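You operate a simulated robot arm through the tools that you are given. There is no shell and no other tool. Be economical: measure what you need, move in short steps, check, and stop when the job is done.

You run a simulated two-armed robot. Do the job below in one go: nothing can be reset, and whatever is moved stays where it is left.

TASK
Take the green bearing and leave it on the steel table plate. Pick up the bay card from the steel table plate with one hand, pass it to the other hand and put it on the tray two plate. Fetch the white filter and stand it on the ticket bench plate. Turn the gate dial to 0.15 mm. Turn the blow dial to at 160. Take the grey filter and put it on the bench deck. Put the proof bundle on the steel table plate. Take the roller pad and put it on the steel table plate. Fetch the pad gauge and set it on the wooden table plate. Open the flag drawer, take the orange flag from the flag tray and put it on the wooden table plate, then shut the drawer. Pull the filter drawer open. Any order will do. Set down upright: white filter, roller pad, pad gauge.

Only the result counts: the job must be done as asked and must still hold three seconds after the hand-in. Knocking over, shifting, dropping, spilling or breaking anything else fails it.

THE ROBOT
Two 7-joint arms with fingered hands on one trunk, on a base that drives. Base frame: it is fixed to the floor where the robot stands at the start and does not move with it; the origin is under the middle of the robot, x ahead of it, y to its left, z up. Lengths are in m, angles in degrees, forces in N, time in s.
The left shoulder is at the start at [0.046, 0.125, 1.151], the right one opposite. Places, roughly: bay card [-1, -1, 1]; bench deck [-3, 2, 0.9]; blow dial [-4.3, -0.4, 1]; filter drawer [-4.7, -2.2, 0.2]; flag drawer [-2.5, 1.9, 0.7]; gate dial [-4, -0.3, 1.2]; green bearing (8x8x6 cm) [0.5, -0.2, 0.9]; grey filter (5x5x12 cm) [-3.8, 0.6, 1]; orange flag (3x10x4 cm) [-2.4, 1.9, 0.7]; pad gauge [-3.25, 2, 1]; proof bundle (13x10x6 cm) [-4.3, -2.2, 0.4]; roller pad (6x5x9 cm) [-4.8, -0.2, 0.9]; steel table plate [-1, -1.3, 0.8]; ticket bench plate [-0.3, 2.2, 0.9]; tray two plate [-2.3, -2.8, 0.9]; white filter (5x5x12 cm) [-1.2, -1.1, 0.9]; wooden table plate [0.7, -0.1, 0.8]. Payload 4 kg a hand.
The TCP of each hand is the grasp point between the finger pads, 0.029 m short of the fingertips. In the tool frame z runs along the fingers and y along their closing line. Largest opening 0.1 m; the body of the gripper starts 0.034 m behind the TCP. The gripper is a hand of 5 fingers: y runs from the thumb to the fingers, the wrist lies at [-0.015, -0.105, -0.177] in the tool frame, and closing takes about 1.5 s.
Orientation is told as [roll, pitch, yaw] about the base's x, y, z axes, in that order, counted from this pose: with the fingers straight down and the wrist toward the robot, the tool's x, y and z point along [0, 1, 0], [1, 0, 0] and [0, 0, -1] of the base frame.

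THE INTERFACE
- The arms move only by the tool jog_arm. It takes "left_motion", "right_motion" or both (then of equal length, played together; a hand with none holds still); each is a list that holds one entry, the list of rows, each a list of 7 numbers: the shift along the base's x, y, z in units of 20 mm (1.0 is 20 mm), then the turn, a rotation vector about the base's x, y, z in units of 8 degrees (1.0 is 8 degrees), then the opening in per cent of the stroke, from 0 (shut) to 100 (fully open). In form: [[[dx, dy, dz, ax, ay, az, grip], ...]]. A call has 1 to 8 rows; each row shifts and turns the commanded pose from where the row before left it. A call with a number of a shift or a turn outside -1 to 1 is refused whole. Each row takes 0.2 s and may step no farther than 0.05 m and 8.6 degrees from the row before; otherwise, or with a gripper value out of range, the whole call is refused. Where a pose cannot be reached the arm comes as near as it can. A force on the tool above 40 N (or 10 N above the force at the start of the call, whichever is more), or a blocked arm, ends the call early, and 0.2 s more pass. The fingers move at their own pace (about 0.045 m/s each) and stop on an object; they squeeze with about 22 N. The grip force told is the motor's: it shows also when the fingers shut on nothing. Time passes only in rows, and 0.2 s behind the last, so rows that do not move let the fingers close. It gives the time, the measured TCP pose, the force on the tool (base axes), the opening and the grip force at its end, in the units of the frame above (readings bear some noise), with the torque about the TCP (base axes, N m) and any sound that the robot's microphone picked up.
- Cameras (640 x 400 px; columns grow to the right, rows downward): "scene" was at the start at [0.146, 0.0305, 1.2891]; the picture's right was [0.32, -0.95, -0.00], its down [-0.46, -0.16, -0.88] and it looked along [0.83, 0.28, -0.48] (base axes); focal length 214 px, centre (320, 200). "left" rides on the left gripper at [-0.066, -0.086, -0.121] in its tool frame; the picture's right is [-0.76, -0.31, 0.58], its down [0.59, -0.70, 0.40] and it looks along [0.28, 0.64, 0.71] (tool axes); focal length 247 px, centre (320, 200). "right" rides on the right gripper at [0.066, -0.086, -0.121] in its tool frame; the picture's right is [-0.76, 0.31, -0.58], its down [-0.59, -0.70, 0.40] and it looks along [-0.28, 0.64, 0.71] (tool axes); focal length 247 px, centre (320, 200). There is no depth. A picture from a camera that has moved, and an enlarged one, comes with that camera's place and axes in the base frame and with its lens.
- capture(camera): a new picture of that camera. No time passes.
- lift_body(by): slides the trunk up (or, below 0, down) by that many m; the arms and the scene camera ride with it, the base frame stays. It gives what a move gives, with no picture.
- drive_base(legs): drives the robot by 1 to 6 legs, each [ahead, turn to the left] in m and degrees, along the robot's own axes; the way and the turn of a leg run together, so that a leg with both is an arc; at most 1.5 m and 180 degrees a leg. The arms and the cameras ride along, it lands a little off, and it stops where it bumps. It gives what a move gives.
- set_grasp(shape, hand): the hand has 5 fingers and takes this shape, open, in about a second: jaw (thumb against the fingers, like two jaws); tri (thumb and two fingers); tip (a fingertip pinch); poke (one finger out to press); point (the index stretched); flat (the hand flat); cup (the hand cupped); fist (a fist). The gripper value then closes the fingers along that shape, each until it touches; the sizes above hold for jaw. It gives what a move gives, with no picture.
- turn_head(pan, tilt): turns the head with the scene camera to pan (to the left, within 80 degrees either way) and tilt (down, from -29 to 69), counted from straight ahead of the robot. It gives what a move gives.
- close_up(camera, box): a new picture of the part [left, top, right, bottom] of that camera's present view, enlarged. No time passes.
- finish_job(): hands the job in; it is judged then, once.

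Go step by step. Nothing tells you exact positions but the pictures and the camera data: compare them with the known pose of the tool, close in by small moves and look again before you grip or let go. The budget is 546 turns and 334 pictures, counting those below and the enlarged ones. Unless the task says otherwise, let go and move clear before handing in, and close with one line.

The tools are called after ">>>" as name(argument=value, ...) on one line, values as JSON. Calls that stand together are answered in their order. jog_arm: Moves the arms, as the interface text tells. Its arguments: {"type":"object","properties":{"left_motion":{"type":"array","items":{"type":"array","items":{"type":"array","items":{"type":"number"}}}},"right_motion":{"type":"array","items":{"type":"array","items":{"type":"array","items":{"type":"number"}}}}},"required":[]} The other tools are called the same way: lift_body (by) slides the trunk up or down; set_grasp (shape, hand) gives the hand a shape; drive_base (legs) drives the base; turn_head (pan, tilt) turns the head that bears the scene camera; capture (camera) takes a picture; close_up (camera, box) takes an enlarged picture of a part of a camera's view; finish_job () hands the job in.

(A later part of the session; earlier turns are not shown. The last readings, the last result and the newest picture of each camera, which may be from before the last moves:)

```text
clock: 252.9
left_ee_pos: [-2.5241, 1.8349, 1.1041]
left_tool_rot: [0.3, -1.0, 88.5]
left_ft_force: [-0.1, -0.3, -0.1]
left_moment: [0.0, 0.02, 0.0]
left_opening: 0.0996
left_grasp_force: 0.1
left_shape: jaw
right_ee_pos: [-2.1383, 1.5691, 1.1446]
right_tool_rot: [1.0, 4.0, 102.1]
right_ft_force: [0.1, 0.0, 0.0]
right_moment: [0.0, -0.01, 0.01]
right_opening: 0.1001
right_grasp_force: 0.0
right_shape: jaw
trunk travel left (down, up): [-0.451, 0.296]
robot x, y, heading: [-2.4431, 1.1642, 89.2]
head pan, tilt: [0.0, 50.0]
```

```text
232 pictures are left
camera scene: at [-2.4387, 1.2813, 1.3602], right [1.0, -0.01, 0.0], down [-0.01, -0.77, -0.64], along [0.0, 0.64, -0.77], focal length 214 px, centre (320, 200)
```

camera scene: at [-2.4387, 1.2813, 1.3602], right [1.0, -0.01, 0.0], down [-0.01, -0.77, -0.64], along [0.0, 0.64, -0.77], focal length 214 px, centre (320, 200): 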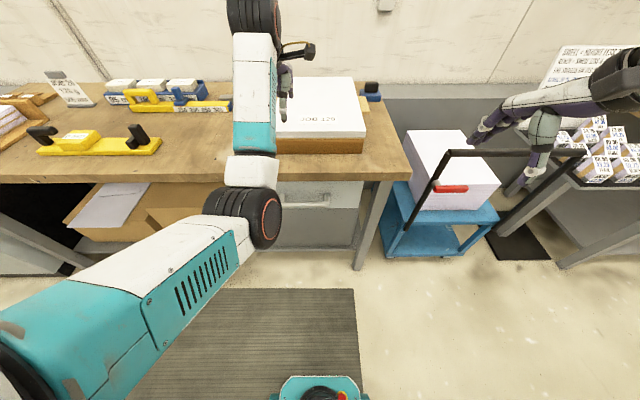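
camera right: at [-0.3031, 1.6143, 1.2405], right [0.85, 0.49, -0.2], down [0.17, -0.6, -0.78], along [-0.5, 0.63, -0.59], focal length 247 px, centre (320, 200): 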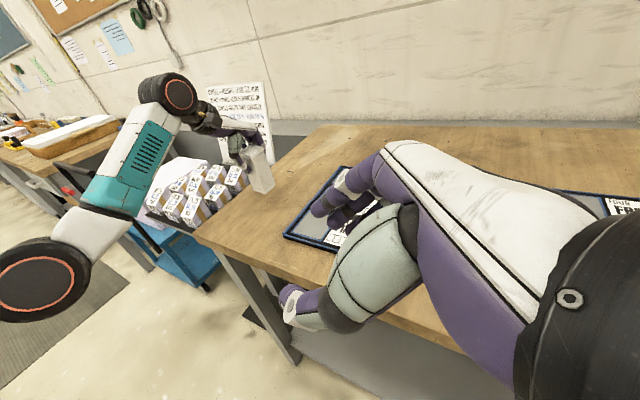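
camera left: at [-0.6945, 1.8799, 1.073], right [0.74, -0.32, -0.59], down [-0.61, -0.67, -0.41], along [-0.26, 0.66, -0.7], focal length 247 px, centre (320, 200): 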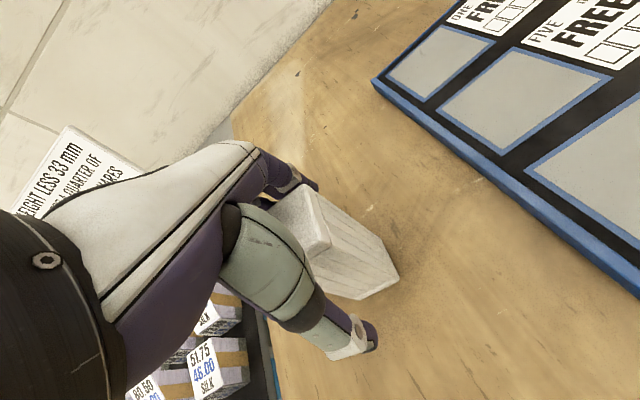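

The yellow bar gauge ("0 mm") at about (-3.22,1.95) is the pad gauge. First the flag drawer: I'll bring the left hand back and rotate it to point forward, and lift the right hand clear of the cart.

>>> jog_arm(left_motion=[[[0, -1, 0, 0.5, 0, 0, 100], [0, -1, 0, 0.9, 0, 0, 100], [0, -1, 0, 0.9, 0, 0, 100], [0, -1, 0, 0.9, 0, 0, 100], [0, -0.8, 0, 0.9, 0, 0, 100], [0, -0.8, 0, 0.9, 0, 0, 100], [0, -0.8, 0, 0.9, 0, 0, 100], [0, -0.8, 0, 0.9, 0, 0, 100]]], right_motion=[[[-0.5, -0.5, 1, 0, 0, 0, 100], [-0.5, -0.5, 1, 0, 0, 0, 100], [-0.5, -0.5, 1, 0, 0, 0, 100], [-0.5, -0.5, 1, 0, 0, 0, 100], [-0.5, -0.5, 1, 0, 0, 0, 100], [0, 0, 1, 0, 0, 0, 100], [0, 0, 1, 0, 0, 0, 100], [0, 0, 1, 0, 0, 0, 100]]])

>>> lift_body(by=-0.2)

>>> capture(camera="left")

>>> capture(camera="scene")

```text
clock: 254.8
left_ee_pos: [-2.5251, 1.6908, 1.1057]
left_tool_rot: [2.5, -55.5, 87.4]
left_ft_force: [-0.1, -0.1, -0.2]
left_moment: [0.0, 0.0, -0.01]
left_opening: 0.0998
left_grasp_force: 0.0
left_shape: jaw
right_ee_pos: [-2.188, 1.5178, 1.3058]
right_tool_rot: [1.1, 3.8, 102.1]
right_ft_force: [-0.4, -0.3, -1.1]
right_moment: [0.03, 0.0, -0.02]
right_opening: 0.0996
right_grasp_force: 0.0
right_shape: jaw
trunk travel left (down, up): [-0.451, 0.296]
robot x, y, heading: [-2.44, 1.1628, 89.7]
head pan, tilt: [0.0, 50.0]
```

```text
clock: 256.9
left_ee_pos: [-2.5313, 1.6891, 0.8965]
left_tool_rot: [7.5, -54.9, 83.1]
left_ft_force: [-0.1, 0.3, 1.0]
left_moment: [-0.01, -0.03, -0.02]
left_opening: 0.0998
left_grasp_force: 0.1
left_shape: jaw
right_ee_pos: [-2.1886, 1.5194, 1.104]
right_tool_rot: [1.1, 3.9, 102.2]
right_ft_force: [0.2, 0.0, -0.6]
right_moment: [0.01, -0.03, 0.03]
right_opening: 0.0998
right_grasp_force: 0.1
right_shape: jaw
trunk travel left (down, up): [-0.251, 0.496]
robot x, y, heading: [-2.4428, 1.1646, 89.5]
head pan, tilt: [0.0, 50.0]
```

```text
231 pictures are left
camera left: at [-2.4675, 1.5398, 0.8933], right [0.72, 0.29, -0.64], down [-0.65, -0.07, -0.76], along [-0.26, 0.96, 0.14], focal length 247 px, centre (320, 200)
```

left: 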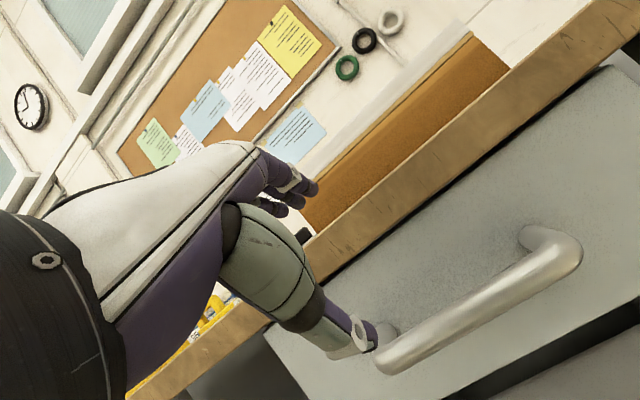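

```text
230 pictures are left
camera scene: at [-2.4383, 1.3267, 1.1563], right [1.0, -0.01, 0.0], down [-0.01, -0.77, -0.64], along [0.01, 0.64, -0.77], focal length 214 px, centre (320, 200)
```

scene: 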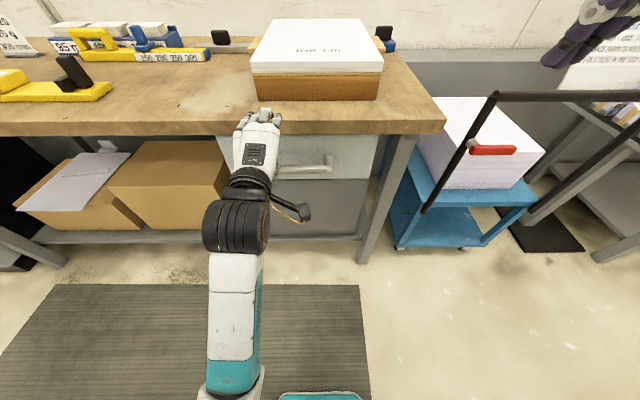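

The bar handle is at x -2.56…-2.41, y≈1.735, z≈0.787, sticking out ahead of the bench edge. I'll bring the left hand in front of it, pointing forward.

>>> jog_arm(left_motion=[[[0.4, -0.5, -0.8, 0.5, 0, 0, 60], [0.4, -0.5, -0.8, 0.5, 0, 0, 60], [0.4, -0.5, -0.8, 0.5, 0, 0, 60], [0.4, 0, -0.8, 0.5, 0, 0, 60], [0.4, 0, -0.8, 0.5, 0, 0, 60], [0.2, 0, -0.8, 0.5, 0, 0, 60], [0, 0, -0.7, 0, 0, 0, 60], [0, 0, 0, 0, 0, 0, 60]]])

>>> capture(camera="left")

>>> close_up(camera="scene", box=[180, 80, 400, 260])

```text
clock: 257.9
left_ee_pos: [-2.507, 1.6574, 0.8327]
left_tool_rot: [28.7, -69.0, 60.1]
left_ft_force: [-0.8, 0.1, 0.2]
left_moment: [0.03, 0.02, 0.06]
left_opening: 0.0601
left_grasp_force: 0.1
left_shape: jaw
right_ee_pos: [-2.1892, 1.52, 1.1045]
right_tool_rot: [1.1, 3.8, 102.2]
right_ft_force: [1.1, -0.2, 0.8]
right_moment: [0.01, -0.02, 0.0]
right_opening: 0.0999
right_grasp_force: 0.0
right_shape: jaw
trunk travel left (down, up): [-0.251, 0.496]
robot x, y, heading: [-2.4412, 1.1637, 89.7]
head pan, tilt: [0.0, 50.0]
stopped in row 4 (left hand): the arm was blocked; the commanded pose is now the measured one
```

```text
229 pictures are left
camera left: at [-2.4559, 1.5133, 0.7832], right [0.69, 0.41, -0.6], down [-0.71, 0.19, -0.68], along [-0.17, 0.89, 0.42], focal length 247 px, centre (320, 200)
```

left: 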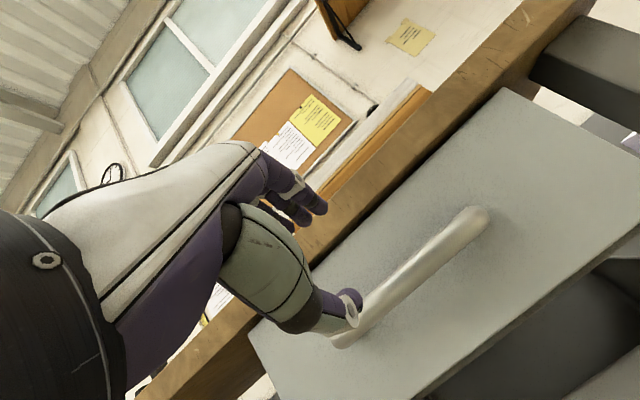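

```text
2.22 times, centred on (290, 170) of scene
camera zoom: at [-2.4383, 1.3269, 1.1562], right [1.0, -0.01, 0.0], down [-0.01, -0.77, -0.64], along [0.01, 0.64, -0.77], focal length 477 px, centre (387, 267)
```

zoom: 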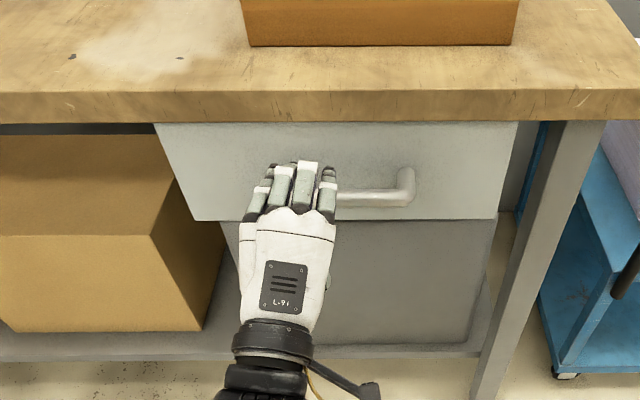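

The hand already points forward (19° below horizontal), good enough. I'll lower the trunk 4.5 cm and check.

>>> lift_body(by=-0.045)

>>> capture(camera="left")

>>> close_up(camera="scene", box=[180, 80, 400, 260])

```text
clock: 258.8
left_ee_pos: [-2.5053, 1.6588, 0.7895]
left_tool_rot: [28.9, -69.0, 59.8]
left_ft_force: [0.0, 0.3, 0.0]
left_moment: [-0.03, 0.01, 0.01]
left_opening: 0.06
left_grasp_force: 0.1
left_shape: jaw
right_ee_pos: [-2.1888, 1.5196, 1.0586]
right_tool_rot: [1.2, 3.8, 102.1]
right_ft_force: [-0.5, 0.1, -0.6]
right_moment: [0.01, -0.04, -0.02]
right_opening: 0.0999
right_grasp_force: 0.1
right_shape: jaw
trunk travel left (down, up): [-0.206, 0.541]
robot x, y, heading: [-2.4467, 1.163, 89.4]
head pan, tilt: [0.0, 50.0]
```

```text
227 pictures are left
camera left: at [-2.4559, 1.5132, 0.7384], right [0.69, 0.42, -0.6], down [-0.71, 0.19, -0.68], along [-0.17, 0.89, 0.42], focal length 247 px, centre (320, 200)
```

left: 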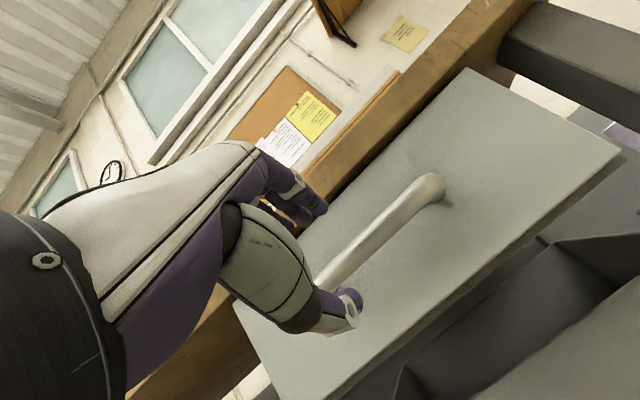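

```text
2.22 times, centred on (290, 170) of scene
camera zoom: at [-2.4382, 1.3424, 1.1096], right [1.0, -0.01, 0.0], down [-0.01, -0.77, -0.64], along [0.01, 0.64, -0.77], focal length 477 px, centre (387, 267)
```

zoom: 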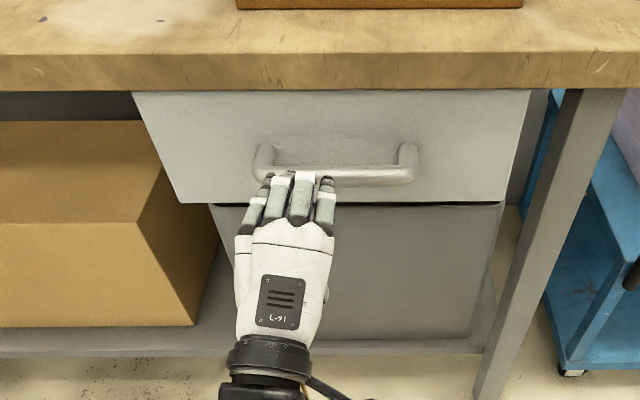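

The bar refines to y≈1.746, z≈0.778. Lower 1 cm and drive ahead 8 cm so the bar goes between the fingers.

>>> lift_body(by=-0.01)

>>> drive_base(legs=[[0.08, 0]])

>>> capture(camera="left")

>>> close_up(camera="scene", box=[180, 60, 400, 240])

```text
clock: 259.4
left_ee_pos: [-2.5064, 1.6584, 0.779]
left_tool_rot: [28.8, -68.9, 59.9]
left_ft_force: [0.2, -0.1, 0.0]
left_moment: [-0.06, -0.01, -0.01]
left_opening: 0.0599
left_grasp_force: 0.2
left_shape: jaw
right_ee_pos: [-2.1873, 1.5195, 1.0499]
right_tool_rot: [1.2, 3.9, 102.2]
right_ft_force: [-0.7, 0.2, 0.2]
right_moment: [0.0, 0.01, -0.04]
right_opening: 0.0997
right_grasp_force: 0.0
right_shape: jaw
trunk travel left (down, up): [-0.196, 0.551]
robot x, y, heading: [-2.4405, 1.1645, 89.6]
head pan, tilt: [0.0, 50.0]
```

```text
clock: 260.4
left_ee_pos: [-2.5069, 1.7403, 0.7796]
left_tool_rot: [28.9, -69.0, 59.9]
left_ft_force: [0.0, 0.0, -0.5]
left_moment: [0.02, 0.0, -0.02]
left_opening: 0.0602
left_grasp_force: 0.1
left_shape: jaw
right_ee_pos: [-2.1875, 1.6017, 1.0494]
right_tool_rot: [1.1, 3.9, 102.2]
right_ft_force: [-0.1, -0.3, -1.0]
right_moment: [0.0, -0.01, 0.0]
right_opening: 0.1
right_grasp_force: 0.0
right_shape: jaw
trunk travel left (down, up): [-0.196, 0.551]
robot x, y, heading: [-2.437, 1.2415, 89.6]
head pan, tilt: [0.0, 50.0]
```

```text
225 pictures are left
camera left: at [-2.4554, 1.5954, 0.7284], right [0.68, 0.42, -0.6], down [-0.71, 0.19, -0.68], along [-0.17, 0.89, 0.42], focal length 247 px, centre (320, 200)
```

left: 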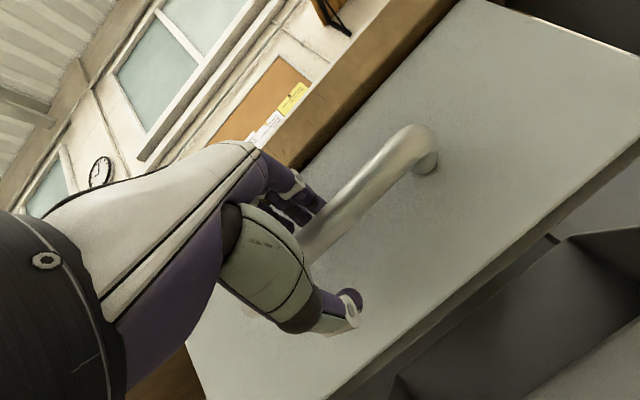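

```text
2.22 times, centred on (290, 150) of scene
camera zoom: at [-2.4374, 1.4282, 1.099], right [1.0, -0.01, 0.0], down [-0.01, -0.77, -0.64], along [0.0, 0.64, -0.77], focal length 477 px, centre (387, 311)
```

zoom: 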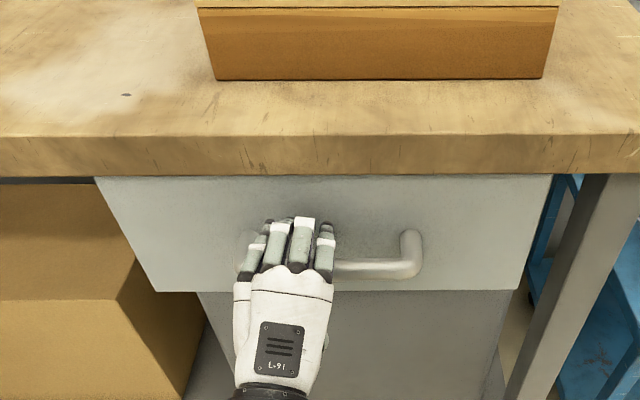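

The bar is between fingers and thumb. Closing.

>>> jog_arm(left_motion=[[[0, 0, 0, 0, 0, 0, 0], [0, 0, 0, 0, 0, 0, 0], [0, 0, 0, 0, 0, 0, 0], [0, 0, 0, 0, 0, 0, 0], [0, 0, 0, 0, 0, 0, 0], [0, 0, 0, 0, 0, 0, 0]]])

>>> drive_base(legs=[[-0.1, 0]])

>>> capture(camera="scene")

```text
clock: 261.8
left_ee_pos: [-2.505, 1.7408, 0.7792]
left_tool_rot: [28.9, -69.0, 60.0]
left_ft_force: [-1.1, 2.1, -0.8]
left_moment: [0.0, 0.03, 0.0]
left_opening: 0.0121
left_grasp_force: 21.8
left_shape: jaw
right_ee_pos: [-2.1883, 1.6011, 1.0486]
right_tool_rot: [1.0, 3.9, 102.2]
right_ft_force: [0.8, -0.3, 0.2]
right_moment: [-0.02, 0.01, -0.03]
right_opening: 0.0997
right_grasp_force: 0.1
right_shape: jaw
trunk travel left (down, up): [-0.196, 0.551]
robot x, y, heading: [-2.441, 1.2432, 89.3]
head pan, tilt: [0.0, 50.0]
```

```text
clock: 263.0
left_ee_pos: [-2.5055, 1.6407, 0.7799]
left_tool_rot: [28.9, -68.9, 59.9]
left_ft_force: [2.1, -1.1, -3.5]
left_moment: [-0.02, -0.01, -0.05]
left_opening: 0.0126
left_grasp_force: 22.4
left_shape: jaw
right_ee_pos: [-2.1891, 1.502, 1.0492]
right_tool_rot: [1.0, 3.9, 102.1]
right_ft_force: [0.7, -0.3, -1.0]
right_moment: [0.01, 0.0, 0.03]
right_opening: 0.0996
right_grasp_force: 0.0
right_shape: jaw
trunk travel left (down, up): [-0.196, 0.551]
robot x, y, heading: [-2.4431, 1.1436, 89.7]
head pan, tilt: [0.0, 50.0]
```

```text
223 pictures are left
camera scene: at [-2.4381, 1.328, 1.099], right [1.0, -0.01, 0.0], down [-0.01, -0.77, -0.64], along [0.0, 0.64, -0.77], focal length 214 px, centre (320, 200)
```

scene: 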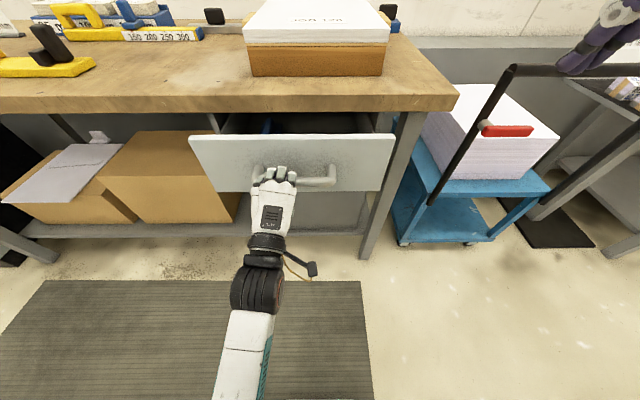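

The drawer is coming out easily. Pulling 0.2 m more.

>>> drive_base(legs=[[-0.2, 0]])

>>> capture(camera="scene")

```text
clock: 264.6
left_ee_pos: [-2.5085, 1.4443, 0.7782]
left_tool_rot: [28.9, -68.9, 59.9]
left_ft_force: [7.3, -0.3, -5.2]
left_moment: [-0.05, 0.06, -0.09]
left_opening: 0.0132
left_grasp_force: 21.8
left_shape: jaw
right_ee_pos: [-2.1904, 1.3059, 1.0493]
right_tool_rot: [1.1, 3.8, 102.3]
right_ft_force: [0.5, 0.2, -0.2]
right_moment: [0.0, 0.01, 0.02]
right_opening: 0.0998
right_grasp_force: 0.0
right_shape: jaw
trunk travel left (down, up): [-0.196, 0.551]
robot x, y, heading: [-2.4449, 0.9487, 89.4]
head pan, tilt: [0.0, 50.0]
```

```text
222 pictures are left
camera scene: at [-2.4393, 1.1324, 1.099], right [1.0, -0.01, 0.0], down [-0.01, -0.77, -0.64], along [0.0, 0.64, -0.77], focal length 214 px, centre (320, 200)
```

scene: 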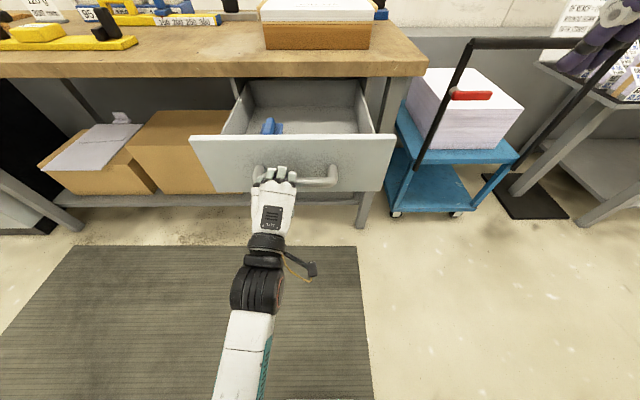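

The drawer is open ~0.3 m. I'll keep holding it with the left and bring the right hand over the drawer to look inside.

>>> jog_arm(right_motion=[[[-0.9, 1, 0, 0, 0, -0.4, 100], [-0.9, 1, 0, 0, 0, -0.4, 100], [-0.9, 1, 0, 0, 0, -0.4, 100], [-0.9, 1, 0, 0, 0, -0.3, 100], [-0.9, 1, 0, 0, 0, 0, 100], [-0.9, 1, 0, 0, 0, 0, 100], [-0.9, 1, 0, 0, 0, 0, 100], [-0.9, 1, 0, 0, 0, 0, 100]]])

>>> capture(camera="right")

>>> capture(camera="scene")

```text
clock: 266.4
left_ee_pos: [-2.508, 1.4443, 0.7787]
left_tool_rot: [28.8, -68.8, 59.9]
left_ft_force: [4.6, 2.4, -4.0]
left_moment: [-0.03, 0.0, -0.03]
left_opening: 0.013
left_grasp_force: 22.0
left_shape: jaw
right_ee_pos: [-2.3319, 1.465, 1.0481]
right_tool_rot: [1.1, 3.9, 90.2]
right_ft_force: [0.4, -0.5, 0.3]
right_moment: [0.01, 0.03, 0.01]
right_opening: 0.0999
right_grasp_force: 0.1
right_shape: jaw
trunk travel left (down, up): [-0.196, 0.551]
robot x, y, heading: [-2.4428, 0.9504, 89.7]
head pan, tilt: [0.0, 50.0]
```

```text
221 pictures are left
camera right: at [-2.3957, 1.3877, 1.1763], right [0.77, 0.35, 0.54], down [0.58, -0.73, -0.36], along [0.27, 0.59, -0.76], focal length 247 px, centre (320, 200)
```

right: 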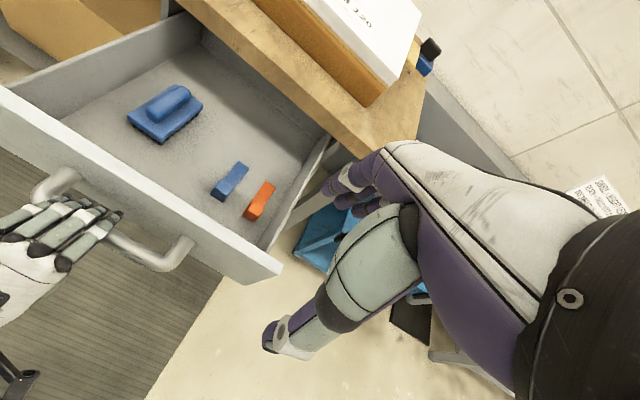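

```text
220 pictures are left
camera scene: at [-2.4394, 1.1322, 1.099], right [1.0, -0.01, 0.0], down [-0.01, -0.77, -0.64], along [0.0, 0.64, -0.77], focal length 214 px, centre (320, 200)
```

scene: 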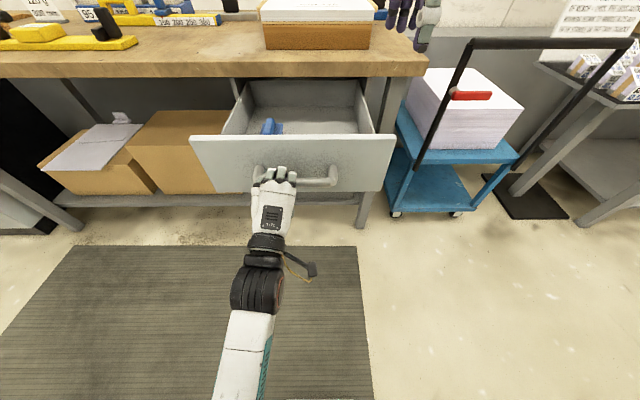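

Inside I see the orange flag at about (-2.355,1.64), long axis along y, next to a blue one. I'll let go of the handle, back off, and raise the trunk, to come in with the right hand.

>>> jog_arm(left_motion=[[[0, 0, 0, 0, 0, 0, 30], [0, 0, 0, 0, 0, 0, 60], [0, 0, 0, 0, 0, 0, 60], [0, 0, 0, 0, 0, 0, 60]]], right_motion=[[[0, 0, 0.5, 0, 0, 0, 100], [0, 0, 0.5, 0, 0, 0, 100], [0, 0, 0.5, 0, 0, 0, 100], [0, 0, 0.5, 0, 0, 0, 100]]])

>>> drive_base(legs=[[-0.1, 0]])

>>> lift_body(by=0.25)

>>> jog_arm(left_motion=[[[-0.7, 0, 0, -0.7, 0, 0, 80], [-0.7, 0, 0, -0.7, 0, 0, 100], [-0.7, 0, 0.3, -0.7, 0, 0, 100], [-0.7, 0, 0.3, -0.7, 0, 0, 100], [-0.7, 0, 0.3, -0.7, 0, 0, 100], [-0.7, 0, 0.3, -0.7, 0, 0, 100], [-0.7, 0, 0.3, -0.7, 0, 0, 100], [-0.7, 0, 0.3, -0.7, 0, 0, 100]]])

>>> capture(camera="scene")

>>> capture(camera="right")

```text
clock: 267.4
left_ee_pos: [-2.5079, 1.4454, 0.7787]
left_tool_rot: [28.8, -68.9, 59.9]
left_ft_force: [1.0, -0.7, 0.1]
left_moment: [-0.02, -0.03, -0.01]
left_opening: 0.06
left_grasp_force: 0.0
left_shape: jaw
right_ee_pos: [-2.3347, 1.4649, 1.0903]
right_tool_rot: [1.1, 3.8, 90.3]
right_ft_force: [-1.3, -1.0, -0.6]
right_moment: [0.0, 0.04, 0.01]
right_opening: 0.0998
right_grasp_force: 0.1
right_shape: jaw
trunk travel left (down, up): [-0.196, 0.551]
robot x, y, heading: [-2.441, 0.95, 89.8]
head pan, tilt: [0.0, 50.0]
```

```text
clock: 268.5
left_ee_pos: [-2.511, 1.3455, 0.7773]
left_tool_rot: [28.9, -68.9, 60.2]
left_ft_force: [0.4, 0.0, -0.5]
left_moment: [0.02, -0.01, -0.02]
left_opening: 0.0599
left_grasp_force: 0.0
left_shape: jaw
right_ee_pos: [-2.3377, 1.3673, 1.0895]
right_tool_rot: [1.1, 3.9, 90.4]
right_ft_force: [-0.6, -0.8, 0.6]
right_moment: [0.01, 0.0, -0.01]
right_opening: 0.0996
right_grasp_force: 0.0
right_shape: jaw
trunk travel left (down, up): [-0.196, 0.551]
robot x, y, heading: [-2.4456, 0.8483, 89.7]
head pan, tilt: [0.0, 50.0]
```

```text
clock: 271.1
left_ee_pos: [-2.5111, 1.3457, 1.0275]
left_tool_rot: [29.2, -68.8, 59.7]
left_ft_force: [0.0, -0.2, 0.1]
left_moment: [-0.03, -0.02, 0.03]
left_opening: 0.0597
left_grasp_force: 0.1
left_shape: jaw
right_ee_pos: [-2.3376, 1.3681, 1.3392]
right_tool_rot: [1.0, 4.0, 90.4]
right_ft_force: [0.3, -0.2, 0.1]
right_moment: [0.02, -0.03, 0.02]
right_opening: 0.0998
right_grasp_force: 0.1
right_shape: jaw
trunk travel left (down, up): [-0.446, 0.301]
robot x, y, heading: [-2.4458, 0.8532, 89.6]
head pan, tilt: [0.0, 50.0]
```

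```text
clock: 272.9
left_ee_pos: [-2.6228, 1.3459, 1.0633]
left_tool_rot: [5.7, -26.1, 78.6]
left_ft_force: [-0.7, 0.1, 0.4]
left_moment: [-0.02, 0.01, -0.01]
left_opening: 0.0997
left_grasp_force: 0.1
left_shape: jaw
right_ee_pos: [-2.3365, 1.368, 1.3392]
right_tool_rot: [1.1, 3.9, 90.4]
right_ft_force: [-0.9, 0.2, 0.5]
right_moment: [0.05, -0.02, -0.04]
right_opening: 0.0996
right_grasp_force: 0.0
right_shape: jaw
trunk travel left (down, up): [-0.446, 0.301]
robot x, y, heading: [-2.4428, 0.8483, 89.4]
head pan, tilt: [0.0, 50.0]
```

```text
219 pictures are left
camera scene: at [-2.4416, 0.9697, 1.3551], right [1.0, 0.0, 0.0], down [0.0, -0.77, -0.64], along [0.0, 0.64, -0.77], focal length 214 px, centre (320, 200)
```

scene: 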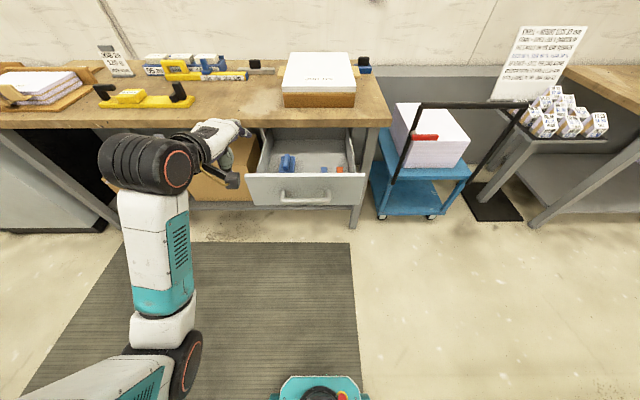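

```text
218 pictures are left
camera right: at [-2.4001, 1.2907, 1.4675], right [0.77, 0.35, 0.54], down [0.59, -0.73, -0.36], along [0.27, 0.59, -0.76], focal length 247 px, centre (320, 200)
```

right: 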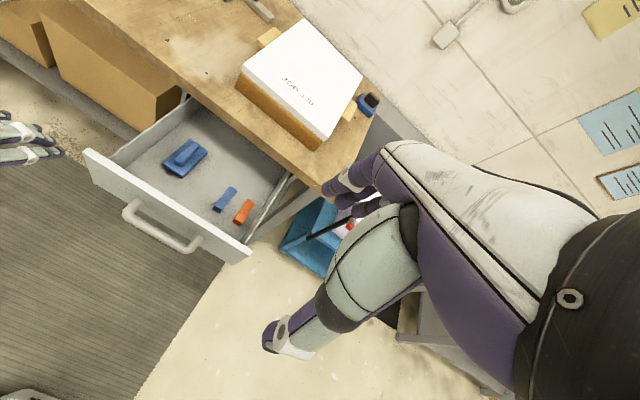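

The orange flag is at (-2.352,1.65,0.71). I need the right hand to close along x, so I'll rotate it by 90° while it's high.

>>> jog_arm(right_motion=[[[0, 0, 0, 0, 0, 0.95, 100], [0, 0, 0, 0, 0, 0.95, 100], [0, 0, 0, 0, 0, 0.95, 100], [0, 0, 0, 0, 0, 0.95, 100], [0, 0, 0, 0, 0, 0.95, 100], [0, 0, 0, 0, 0, 0.95, 100], [0, 0, 0, 0, 0, 0.95, 100], [0, 0, 0, 0, 0, 0.95, 100]]])

>>> jog_arm(right_motion=[[[0, 0, 0, 0, 0, 0.95, 100], [0, 0, 0, 0, 0, 0.95, 100], [0, 0, 0, 0, 0, 0.95, 100], [0, 0, 0, 0, 0, 0.8, 100]]])

>>> capture(camera="right")

```text
clock: 274.7
left_ee_pos: [-2.6231, 1.3455, 1.0642]
left_tool_rot: [5.9, -26.2, 78.6]
left_ft_force: [-0.3, 0.2, -0.3]
left_moment: [-0.01, -0.01, -0.02]
left_opening: 0.0998
left_grasp_force: 0.0
left_shape: jaw
right_ee_pos: [-2.3238, 1.3617, 1.3294]
right_tool_rot: [1.5, 3.8, 139.6]
right_ft_force: [-0.2, -0.5, 0.1]
right_moment: [0.02, 0.0, -0.01]
right_opening: 0.0998
right_grasp_force: 0.0
right_shape: jaw
right hand out of reach, approached as far as the arm can: row 7, 8
trunk travel left (down, up): [-0.446, 0.301]
robot x, y, heading: [-2.4436, 0.8523, 89.8]
head pan, tilt: [0.0, 50.0]
```

```text
clock: 275.7
left_ee_pos: [-2.6227, 1.346, 1.0646]
left_tool_rot: [5.8, -26.2, 78.4]
left_ft_force: [-0.6, 0.1, 0.5]
left_moment: [0.01, -0.01, 0.0]
left_opening: 0.0999
left_grasp_force: 0.0
left_shape: jaw
right_ee_pos: [-2.325, 1.3601, 1.3294]
right_tool_rot: [1.4, 3.9, 139.4]
right_ft_force: [-0.1, 0.5, 0.3]
right_moment: [0.05, 0.0, -0.04]
right_opening: 0.0996
right_grasp_force: 0.2
right_shape: jaw
right hand out of reach, approached as far as the arm can: row 1, 2, 3, 4
trunk travel left (down, up): [-0.446, 0.301]
robot x, y, heading: [-2.4426, 0.8534, 89.7]
head pan, tilt: [0.0, 50.0]
```

```text
217 pictures are left
camera right: at [-2.3059, 1.2635, 1.4579], right [0.24, 0.81, 0.54], down [0.93, -0.03, -0.37], along [-0.28, 0.59, -0.76], focal length 247 px, centre (320, 200)
```

right: 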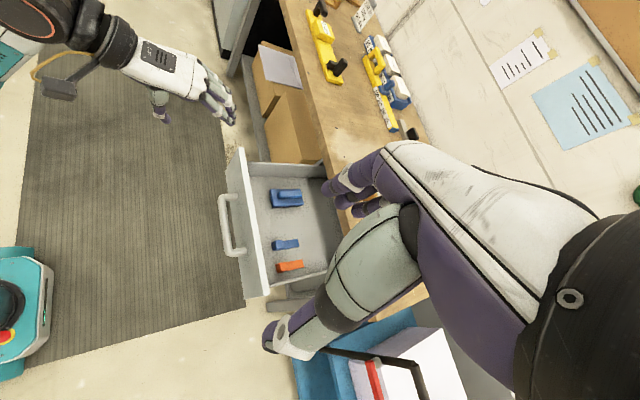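

CCW is limited; I'll try the other rotation direction.

>>> jog_arm(right_motion=[[[0, 0, 0, 0, 0, -1, 100], [0, 0, 0, 0, 0, -1, 100], [0, 0, 0, 0, 0, -1, 100], [0, 0, 0, 0, 0, -1, 100], [0, 0, 0, 0, 0, -1, 100], [0, 0, 0, 0, 0, -1, 100], [0, 0, 0, 0, 0, -1, 100], [0, 0, 0, 0, 0, -1, 100]]])

>>> jog_arm(right_motion=[[[0, 0, 0, 0, 0, -1, 100], [0, 0, 0, 0, 0, -1, 100], [0, 0, 0, 0, 0, -1, 100], [0, 0, 0, 0, 0, -1, 100], [0, 0, 0, 0, 0, -1, 100], [0, 0, 0, 0, 0, -1, 100], [0, 0, 0, 0, 0, -1, 100], [0, 0, 0, 0, 0, -1, 100]]])

>>> capture(camera="right")

```text
clock: 277.5
left_ee_pos: [-2.6231, 1.3461, 1.0637]
left_tool_rot: [5.8, -26.1, 78.4]
left_ft_force: [-0.5, 0.4, -0.6]
left_moment: [0.01, -0.02, -0.02]
left_opening: 0.0998
left_grasp_force: 0.1
left_shape: jaw
right_ee_pos: [-2.3239, 1.3611, 1.3289]
right_tool_rot: [1.4, 3.8, 75.3]
right_ft_force: [0.1, -0.3, -0.7]
right_moment: [-0.01, 0.05, 0.0]
right_opening: 0.0999
right_grasp_force: 0.1
right_shape: jaw
trunk travel left (down, up): [-0.446, 0.301]
robot x, y, heading: [-2.4449, 0.8466, 89.7]
head pan, tilt: [0.0, 50.0]
```

```text
clock: 279.3
left_ee_pos: [-2.6225, 1.3465, 1.0647]
left_tool_rot: [5.8, -26.3, 78.5]
left_ft_force: [-0.1, 0.1, -0.4]
left_moment: [0.02, 0.03, 0.03]
left_opening: 0.0999
left_grasp_force: 0.0
left_shape: jaw
right_ee_pos: [-2.3234, 1.3609, 1.3295]
right_tool_rot: [1.4, 3.8, 11.4]
right_ft_force: [0.1, -0.6, 0.1]
right_moment: [-0.01, -0.05, 0.0]
right_opening: 0.1002
right_grasp_force: 0.1
right_shape: jaw
trunk travel left (down, up): [-0.446, 0.301]
robot x, y, heading: [-2.4425, 0.8493, 89.5]
head pan, tilt: [0.0, 50.0]
```

```text
216 pictures are left
camera right: at [-2.4129, 1.4075, 1.4579], right [0.49, -0.69, 0.54], down [-0.6, -0.71, -0.37], along [0.63, -0.14, -0.76], focal length 247 px, centre (320, 200)
```

right: 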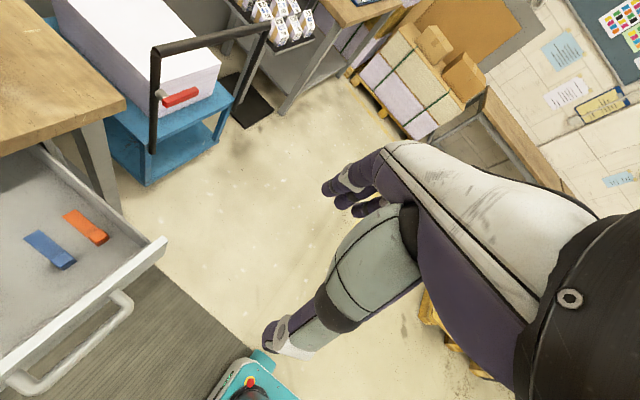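

Yaw 11° reached, so this direction works. Finishing the rotation, raising the left hand, then driving 0.25 m closer.

>>> jog_arm(right_motion=[[[0, 0, 0, 0, -0.25, -0.7, 60], [0, 0, 0, -0.08, -0.25, -0.7, 60], [0, 0, 0, 0, 0, 0, 60], [0, 0, 0, 0, 0, 0, 60], [0, 0, 0, 0, 0, 0, 60], [0, 0, 0, 0, 0, 0, 60]]], left_motion=[[[-0.7, 0, 1, 0, 0, 0, 100], [-0.7, 0, 1, 0, 0, 0, 100], [-0.7, 0, 1, 0, 0, 0, 100], [-0.7, 0, 1, 0, 0, 0, 100], [-0.7, 0, 1, 0, 0, 0, 100], [-0.7, 0, 1, 0, 0, 0, 100]]])

>>> drive_base(legs=[[0.25, 0]])

>>> lift_body(by=-0.15)

>>> capture(camera="right")

>>> capture(camera="scene")

```text
clock: 280.7
left_ee_pos: [-2.7074, 1.3456, 1.1863]
left_tool_rot: [5.7, -26.2, 78.6]
left_ft_force: [-0.9, -0.2, -0.4]
left_moment: [0.0, -0.01, 0.0]
left_opening: 0.0998
left_grasp_force: 0.0
left_shape: jaw
right_ee_pos: [-2.3248, 1.3607, 1.3289]
right_tool_rot: [0.4, -0.1, 0.4]
right_ft_force: [-0.2, 0.7, 0.0]
right_moment: [0.02, 0.02, 0.02]
right_opening: 0.0602
right_grasp_force: 0.1
right_shape: jaw
trunk travel left (down, up): [-0.446, 0.301]
robot x, y, heading: [-2.4436, 0.8547, 89.7]
head pan, tilt: [0.0, 50.0]
```

```text
clock: 282.5
left_ee_pos: [-2.7048, 1.5993, 1.1844]
left_tool_rot: [5.7, -26.3, 78.4]
left_ft_force: [0.6, 0.7, -0.1]
left_moment: [-0.01, -0.03, -0.02]
left_opening: 0.0999
left_grasp_force: 0.1
left_shape: jaw
right_ee_pos: [-2.322, 1.6122, 1.3295]
right_tool_rot: [0.2, -0.1, 0.2]
right_ft_force: [-0.1, -0.4, 0.0]
right_moment: [-0.01, 0.02, -0.01]
right_opening: 0.0604
right_grasp_force: 0.1
right_shape: jaw
trunk travel left (down, up): [-0.446, 0.301]
robot x, y, heading: [-2.4439, 1.1051, 89.6]
head pan, tilt: [0.0, 50.0]
```

```text
clock: 284.3
left_ee_pos: [-2.7052, 1.5979, 1.0349]
left_tool_rot: [5.8, -26.2, 78.3]
left_ft_force: [1.1, 0.7, -0.1]
left_moment: [0.01, -0.01, 0.0]
left_opening: 0.0996
left_grasp_force: 0.1
left_shape: jaw
right_ee_pos: [-2.3214, 1.6105, 1.1803]
right_tool_rot: [0.4, -0.1, 0.1]
right_ft_force: [-1.1, 0.3, 0.1]
right_moment: [0.0, -0.03, 0.0]
right_opening: 0.0601
right_grasp_force: 0.1
right_shape: jaw
trunk travel left (down, up): [-0.296, 0.451]
robot x, y, heading: [-2.4454, 1.1033, 89.6]
head pan, tilt: [0.0, 50.0]
```

```text
215 pictures are left
camera right: at [-2.4091, 1.6767, 1.3017], right [0.31, -0.76, 0.57], down [-0.7, -0.59, -0.4], along [0.64, -0.28, -0.71], focal length 247 px, centre (320, 200)
```

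right: 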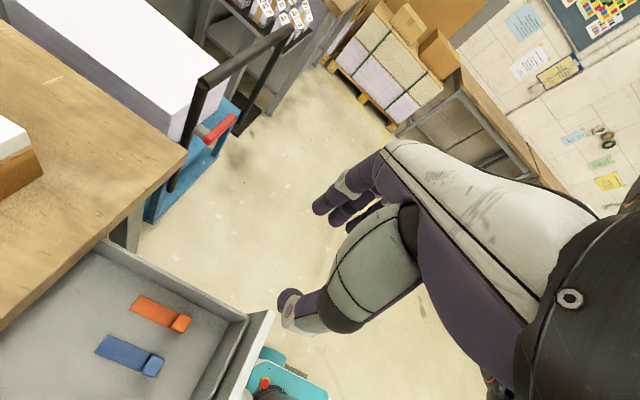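

```text
214 pictures are left
camera scene: at [-2.44, 1.2522, 1.2026], right [1.0, -0.01, 0.0], down [0.0, -0.77, -0.64], along [0.0, 0.64, -0.77], focal length 214 px, centre (320, 200)
```

scene: 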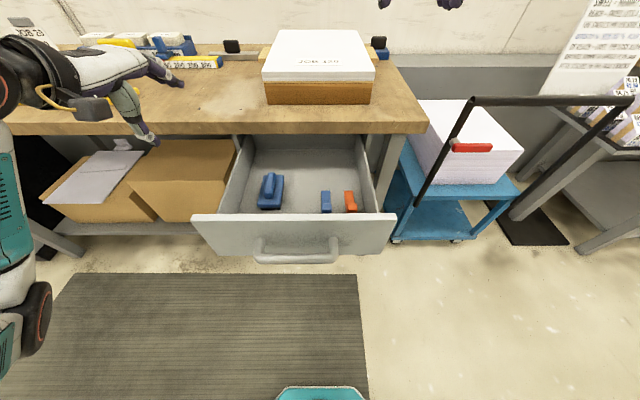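

>>> close_up(camera="right", box=[40, 230, 280, 400])

>>> close_up(camera="scene", box=[230, 120, 410, 270])

```text
2.35 times, centred on (160, 315) of right
camera zoom: at [-2.4091, 1.6767, 1.3017], right [0.31, -0.76, 0.57], down [-0.7, -0.59, -0.4], along [0.64, -0.28, -0.71], focal length 581 px, centre (696, -71)
```

zoom: 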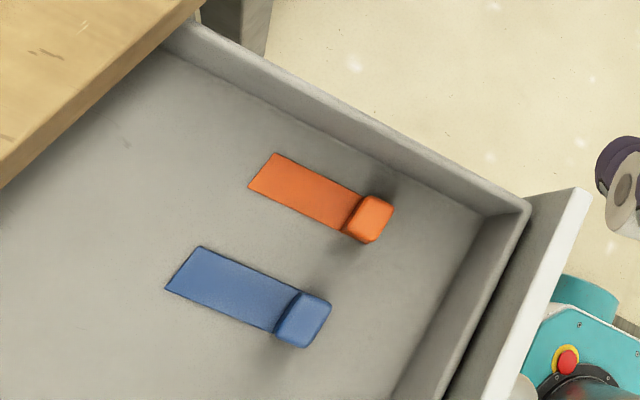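

```text
2.67 times, centred on (320, 195) of scene
camera zoom: at [-2.44, 1.2522, 1.2026], right [1.0, -0.01, 0.0], down [0.0, -0.77, -0.64], along [0.0, 0.64, -0.77], focal length 572 px, centre (320, 213)
```

zoom: 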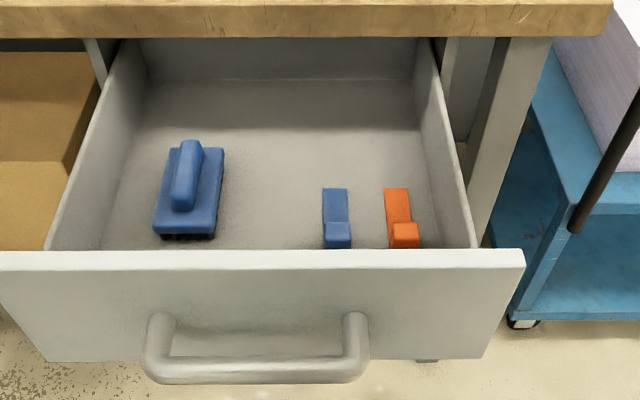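

The flag has a knob at its near end (centre ≈(-2.354,1.608), top ≈0.735). I'll raise the trunk a bit for forearm clearance over the drawer front, then descend over the knob.

>>> lift_body(by=0.1)

>>> jog_arm(right_motion=[[[-0.5, 0, -1, 0, 0, 0, 55], [-0.5, 0, -1, 0, 0, 0, 50], [-0.5, 0, -1, 0, 0, 0, 50], [-0.35, 0, -1, 0, 0, 0, 50], [0, 0, -1, 0, 0, 0, 50], [0, 0, -1, 0, 0, 0, 50], [0, 0, -1, 0, 0, 0, 50], [0, 0, -1, 0, 0, 0, 50]]])

>>> jog_arm(right_motion=[[[0, 0, -1, 0, 0, 0, 50], [0, 0, -1, 0, 0, 0, 50], [0, 0, -1, 0, 0, 0, 50], [0, 0, -1, 0, 0, 0, 50], [0, 0, -1, 0, 0, 0, 50], [0, 0, -1, 0, 0, 0, 50], [0, 0, -1, 0, 0, 0, 50], [0, 0, -1, 0, 0, 0, 50]]])

>>> capture(camera="right")

>>> capture(camera="scene")

```text
clock: 285.6
left_ee_pos: [-2.7052, 1.599, 1.1341]
left_tool_rot: [5.8, -26.2, 78.4]
left_ft_force: [-0.9, 0.2, 0.6]
left_moment: [0.01, 0.01, 0.0]
left_opening: 0.0998
left_grasp_force: 0.0
left_shape: jaw
right_ee_pos: [-2.3228, 1.6121, 1.2791]
right_tool_rot: [0.3, -0.2, 0.2]
right_ft_force: [0.1, 0.3, -0.6]
right_moment: [-0.03, 0.02, 0.03]
right_opening: 0.0603
right_grasp_force: 0.1
right_shape: jaw
trunk travel left (down, up): [-0.396, 0.351]
robot x, y, heading: [-2.4423, 1.1027, 89.5]
head pan, tilt: [0.0, 50.0]
```

```text
clock: 287.4
left_ee_pos: [-2.7063, 1.5998, 1.1349]
left_tool_rot: [5.7, -26.3, 78.4]
left_ft_force: [0.0, 0.2, 0.3]
left_moment: [0.02, -0.02, 0.01]
left_opening: 0.1
left_grasp_force: 0.1
left_shape: jaw
right_ee_pos: [-2.3575, 1.6117, 1.1197]
right_tool_rot: [0.5, -0.1, 0.3]
right_ft_force: [-0.3, 0.6, -0.3]
right_moment: [-0.02, 0.0, -0.02]
right_opening: 0.0502
right_grasp_force: 0.1
right_shape: jaw
trunk travel left (down, up): [-0.396, 0.351]
robot x, y, heading: [-2.4447, 1.1023, 89.5]
head pan, tilt: [0.0, 50.0]
```

```text
clock: 289.2
left_ee_pos: [-2.7052, 1.5992, 1.1351]
left_tool_rot: [5.7, -26.2, 78.3]
left_ft_force: [0.2, 0.7, 0.5]
left_moment: [0.0, -0.01, 0.02]
left_opening: 0.0997
left_grasp_force: 0.1
left_shape: jaw
right_ee_pos: [-2.3588, 1.6135, 0.9606]
right_tool_rot: [0.4, -0.2, 0.2]
right_ft_force: [0.6, -0.2, -0.5]
right_moment: [0.0, 0.0, 0.01]
right_opening: 0.0503
right_grasp_force: 0.1
right_shape: jaw
trunk travel left (down, up): [-0.396, 0.351]
robot x, y, heading: [-2.4458, 1.1015, 89.6]
head pan, tilt: [0.0, 50.0]
```

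```text
211 pictures are left
camera right: at [-2.4459, 1.6777, 1.0817], right [0.31, -0.76, 0.57], down [-0.7, -0.59, -0.4], along [0.64, -0.28, -0.71], focal length 247 px, centre (320, 200)
```

right: 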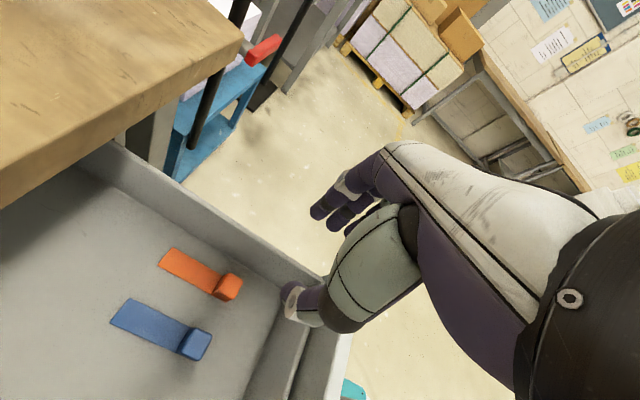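

```text
210 pictures are left
camera scene: at [-2.4403, 1.2295, 1.3044], right [1.0, -0.01, 0.0], down [0.0, -0.77, -0.64], along [0.0, 0.64, -0.77], focal length 214 px, centre (320, 200)
```

scene: 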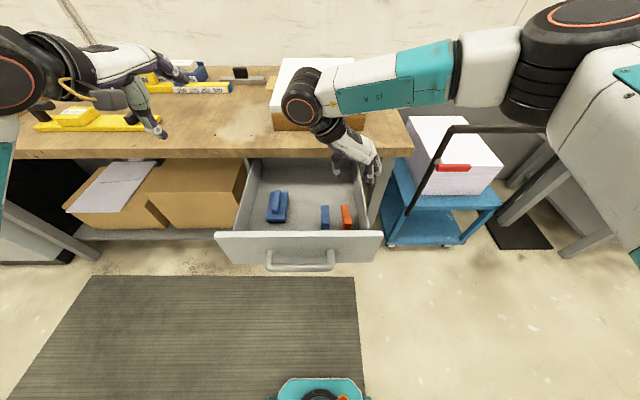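

Knob confirmed at (-2.3525,1.6075). Descending further.

>>> jog_arm(right_motion=[[[0.1, -0.25, -1, 0, 0, 0, 50], [0, 0, -1, 0, 0, 0, 50], [0, 0, -1, 0, 0, 0, 50], [0, 0, -1, 0, 0, 0, 50], [0, 0, -1, 0, 0, 0, 50], [0, 0, -1, 0, 0, 0, 50], [0, 0, -1, 0, 0, 0, 50], [0, 0, 0, 0, 0, 0, 50]]])

>>> capture(camera="right")

>>> close_up(camera="scene", box=[220, 80, 420, 280])

```text
clock: 291.0
left_ee_pos: [-2.7057, 1.5994, 1.135]
left_tool_rot: [5.8, -26.2, 78.4]
left_ft_force: [-0.2, 0.4, -0.9]
left_moment: [0.0, 0.0, -0.02]
left_opening: 0.0995
left_grasp_force: 0.0
left_shape: jaw
right_ee_pos: [-2.3581, 1.6076, 0.8205]
right_tool_rot: [0.3, -0.2, 0.2]
right_ft_force: [0.4, 0.5, -0.1]
right_moment: [-0.01, 0.01, -0.02]
right_opening: 0.0501
right_grasp_force: 0.1
right_shape: jaw
trunk travel left (down, up): [-0.396, 0.351]
robot x, y, heading: [-2.4436, 1.1002, 89.8]
head pan, tilt: [0.0, 50.0]
```

```text
209 pictures are left
camera right: at [-2.4439, 1.6727, 0.9413], right [0.31, -0.76, 0.57], down [-0.7, -0.59, -0.4], along [0.64, -0.28, -0.71], focal length 247 px, centre (320, 200)
```

right: 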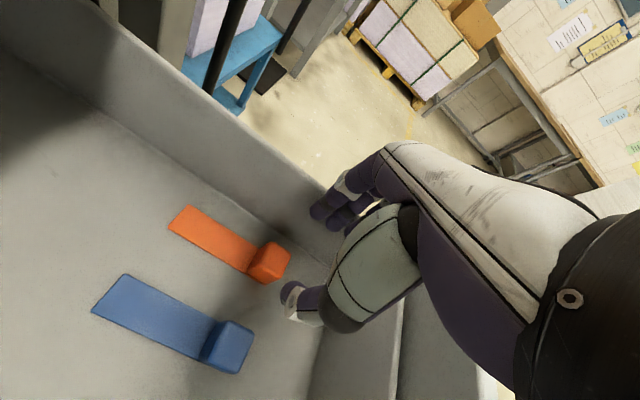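

```text
2.00 times, centred on (320, 180) of scene
camera zoom: at [-2.4402, 1.2293, 1.3045], right [1.0, -0.01, 0.0], down [0.0, -0.77, -0.64], along [0.0, 0.64, -0.77], focal length 429 px, centre (320, 240)
```

zoom: 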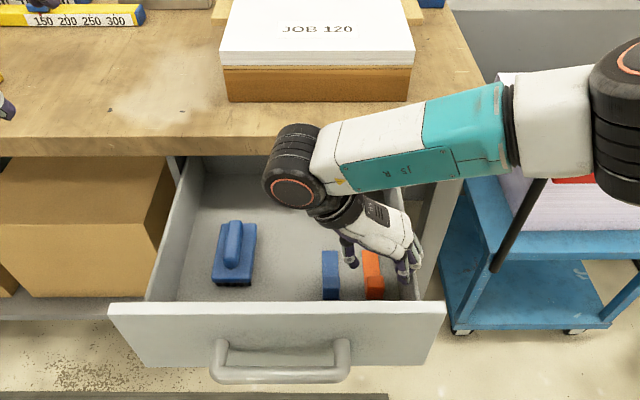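

Aligned. Last 7.5 cm down, then close.

>>> jog_arm(right_motion=[[[0.1, 0, -1, 0, 0, 0, 50], [0, 0, -1, 0, 0, 0, 50], [0, 0, -1, 0, 0, 0, 50], [0, 0, -0.7, 0, 0, 0, 50], [0, 0, 0, 0, 0, 0, 50]]])

>>> capture(camera="right")

```text
clock: 291.6
left_ee_pos: [-2.7069, 1.5984, 1.1352]
left_tool_rot: [5.7, -26.2, 78.3]
left_ft_force: [1.0, 0.4, 0.9]
left_moment: [-0.02, -0.01, -0.03]
left_opening: 0.1
left_grasp_force: 0.1
left_shape: jaw
right_ee_pos: [-2.3642, 1.6104, 0.7952]
right_tool_rot: [0.9, 0.7, 0.8]
right_ft_force: [-17.0, -1.6, 14.3]
right_moment: [-0.13, -0.86, -0.29]
right_opening: 0.047
right_grasp_force: 0.0
right_shape: jaw
trunk travel left (down, up): [-0.396, 0.351]
robot x, y, heading: [-2.4463, 1.1019, 89.5]
head pan, tilt: [0.0, 50.0]
stopped in row 2 (right hand): the force on the tool passed its limit (the readings are from after the stop); the commanded pose is now the measured one
```

```text
207 pictures are left
camera right: at [-2.4496, 1.6727, 0.9183], right [0.32, -0.76, 0.56], down [-0.7, -0.59, -0.4], along [0.64, -0.26, -0.72], focal length 247 px, centre (320, 200)
```

right: 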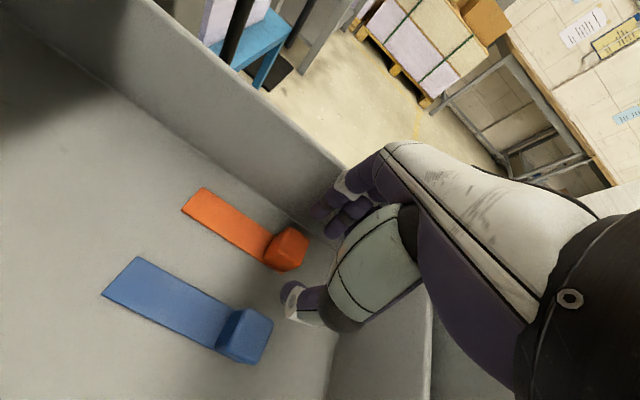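

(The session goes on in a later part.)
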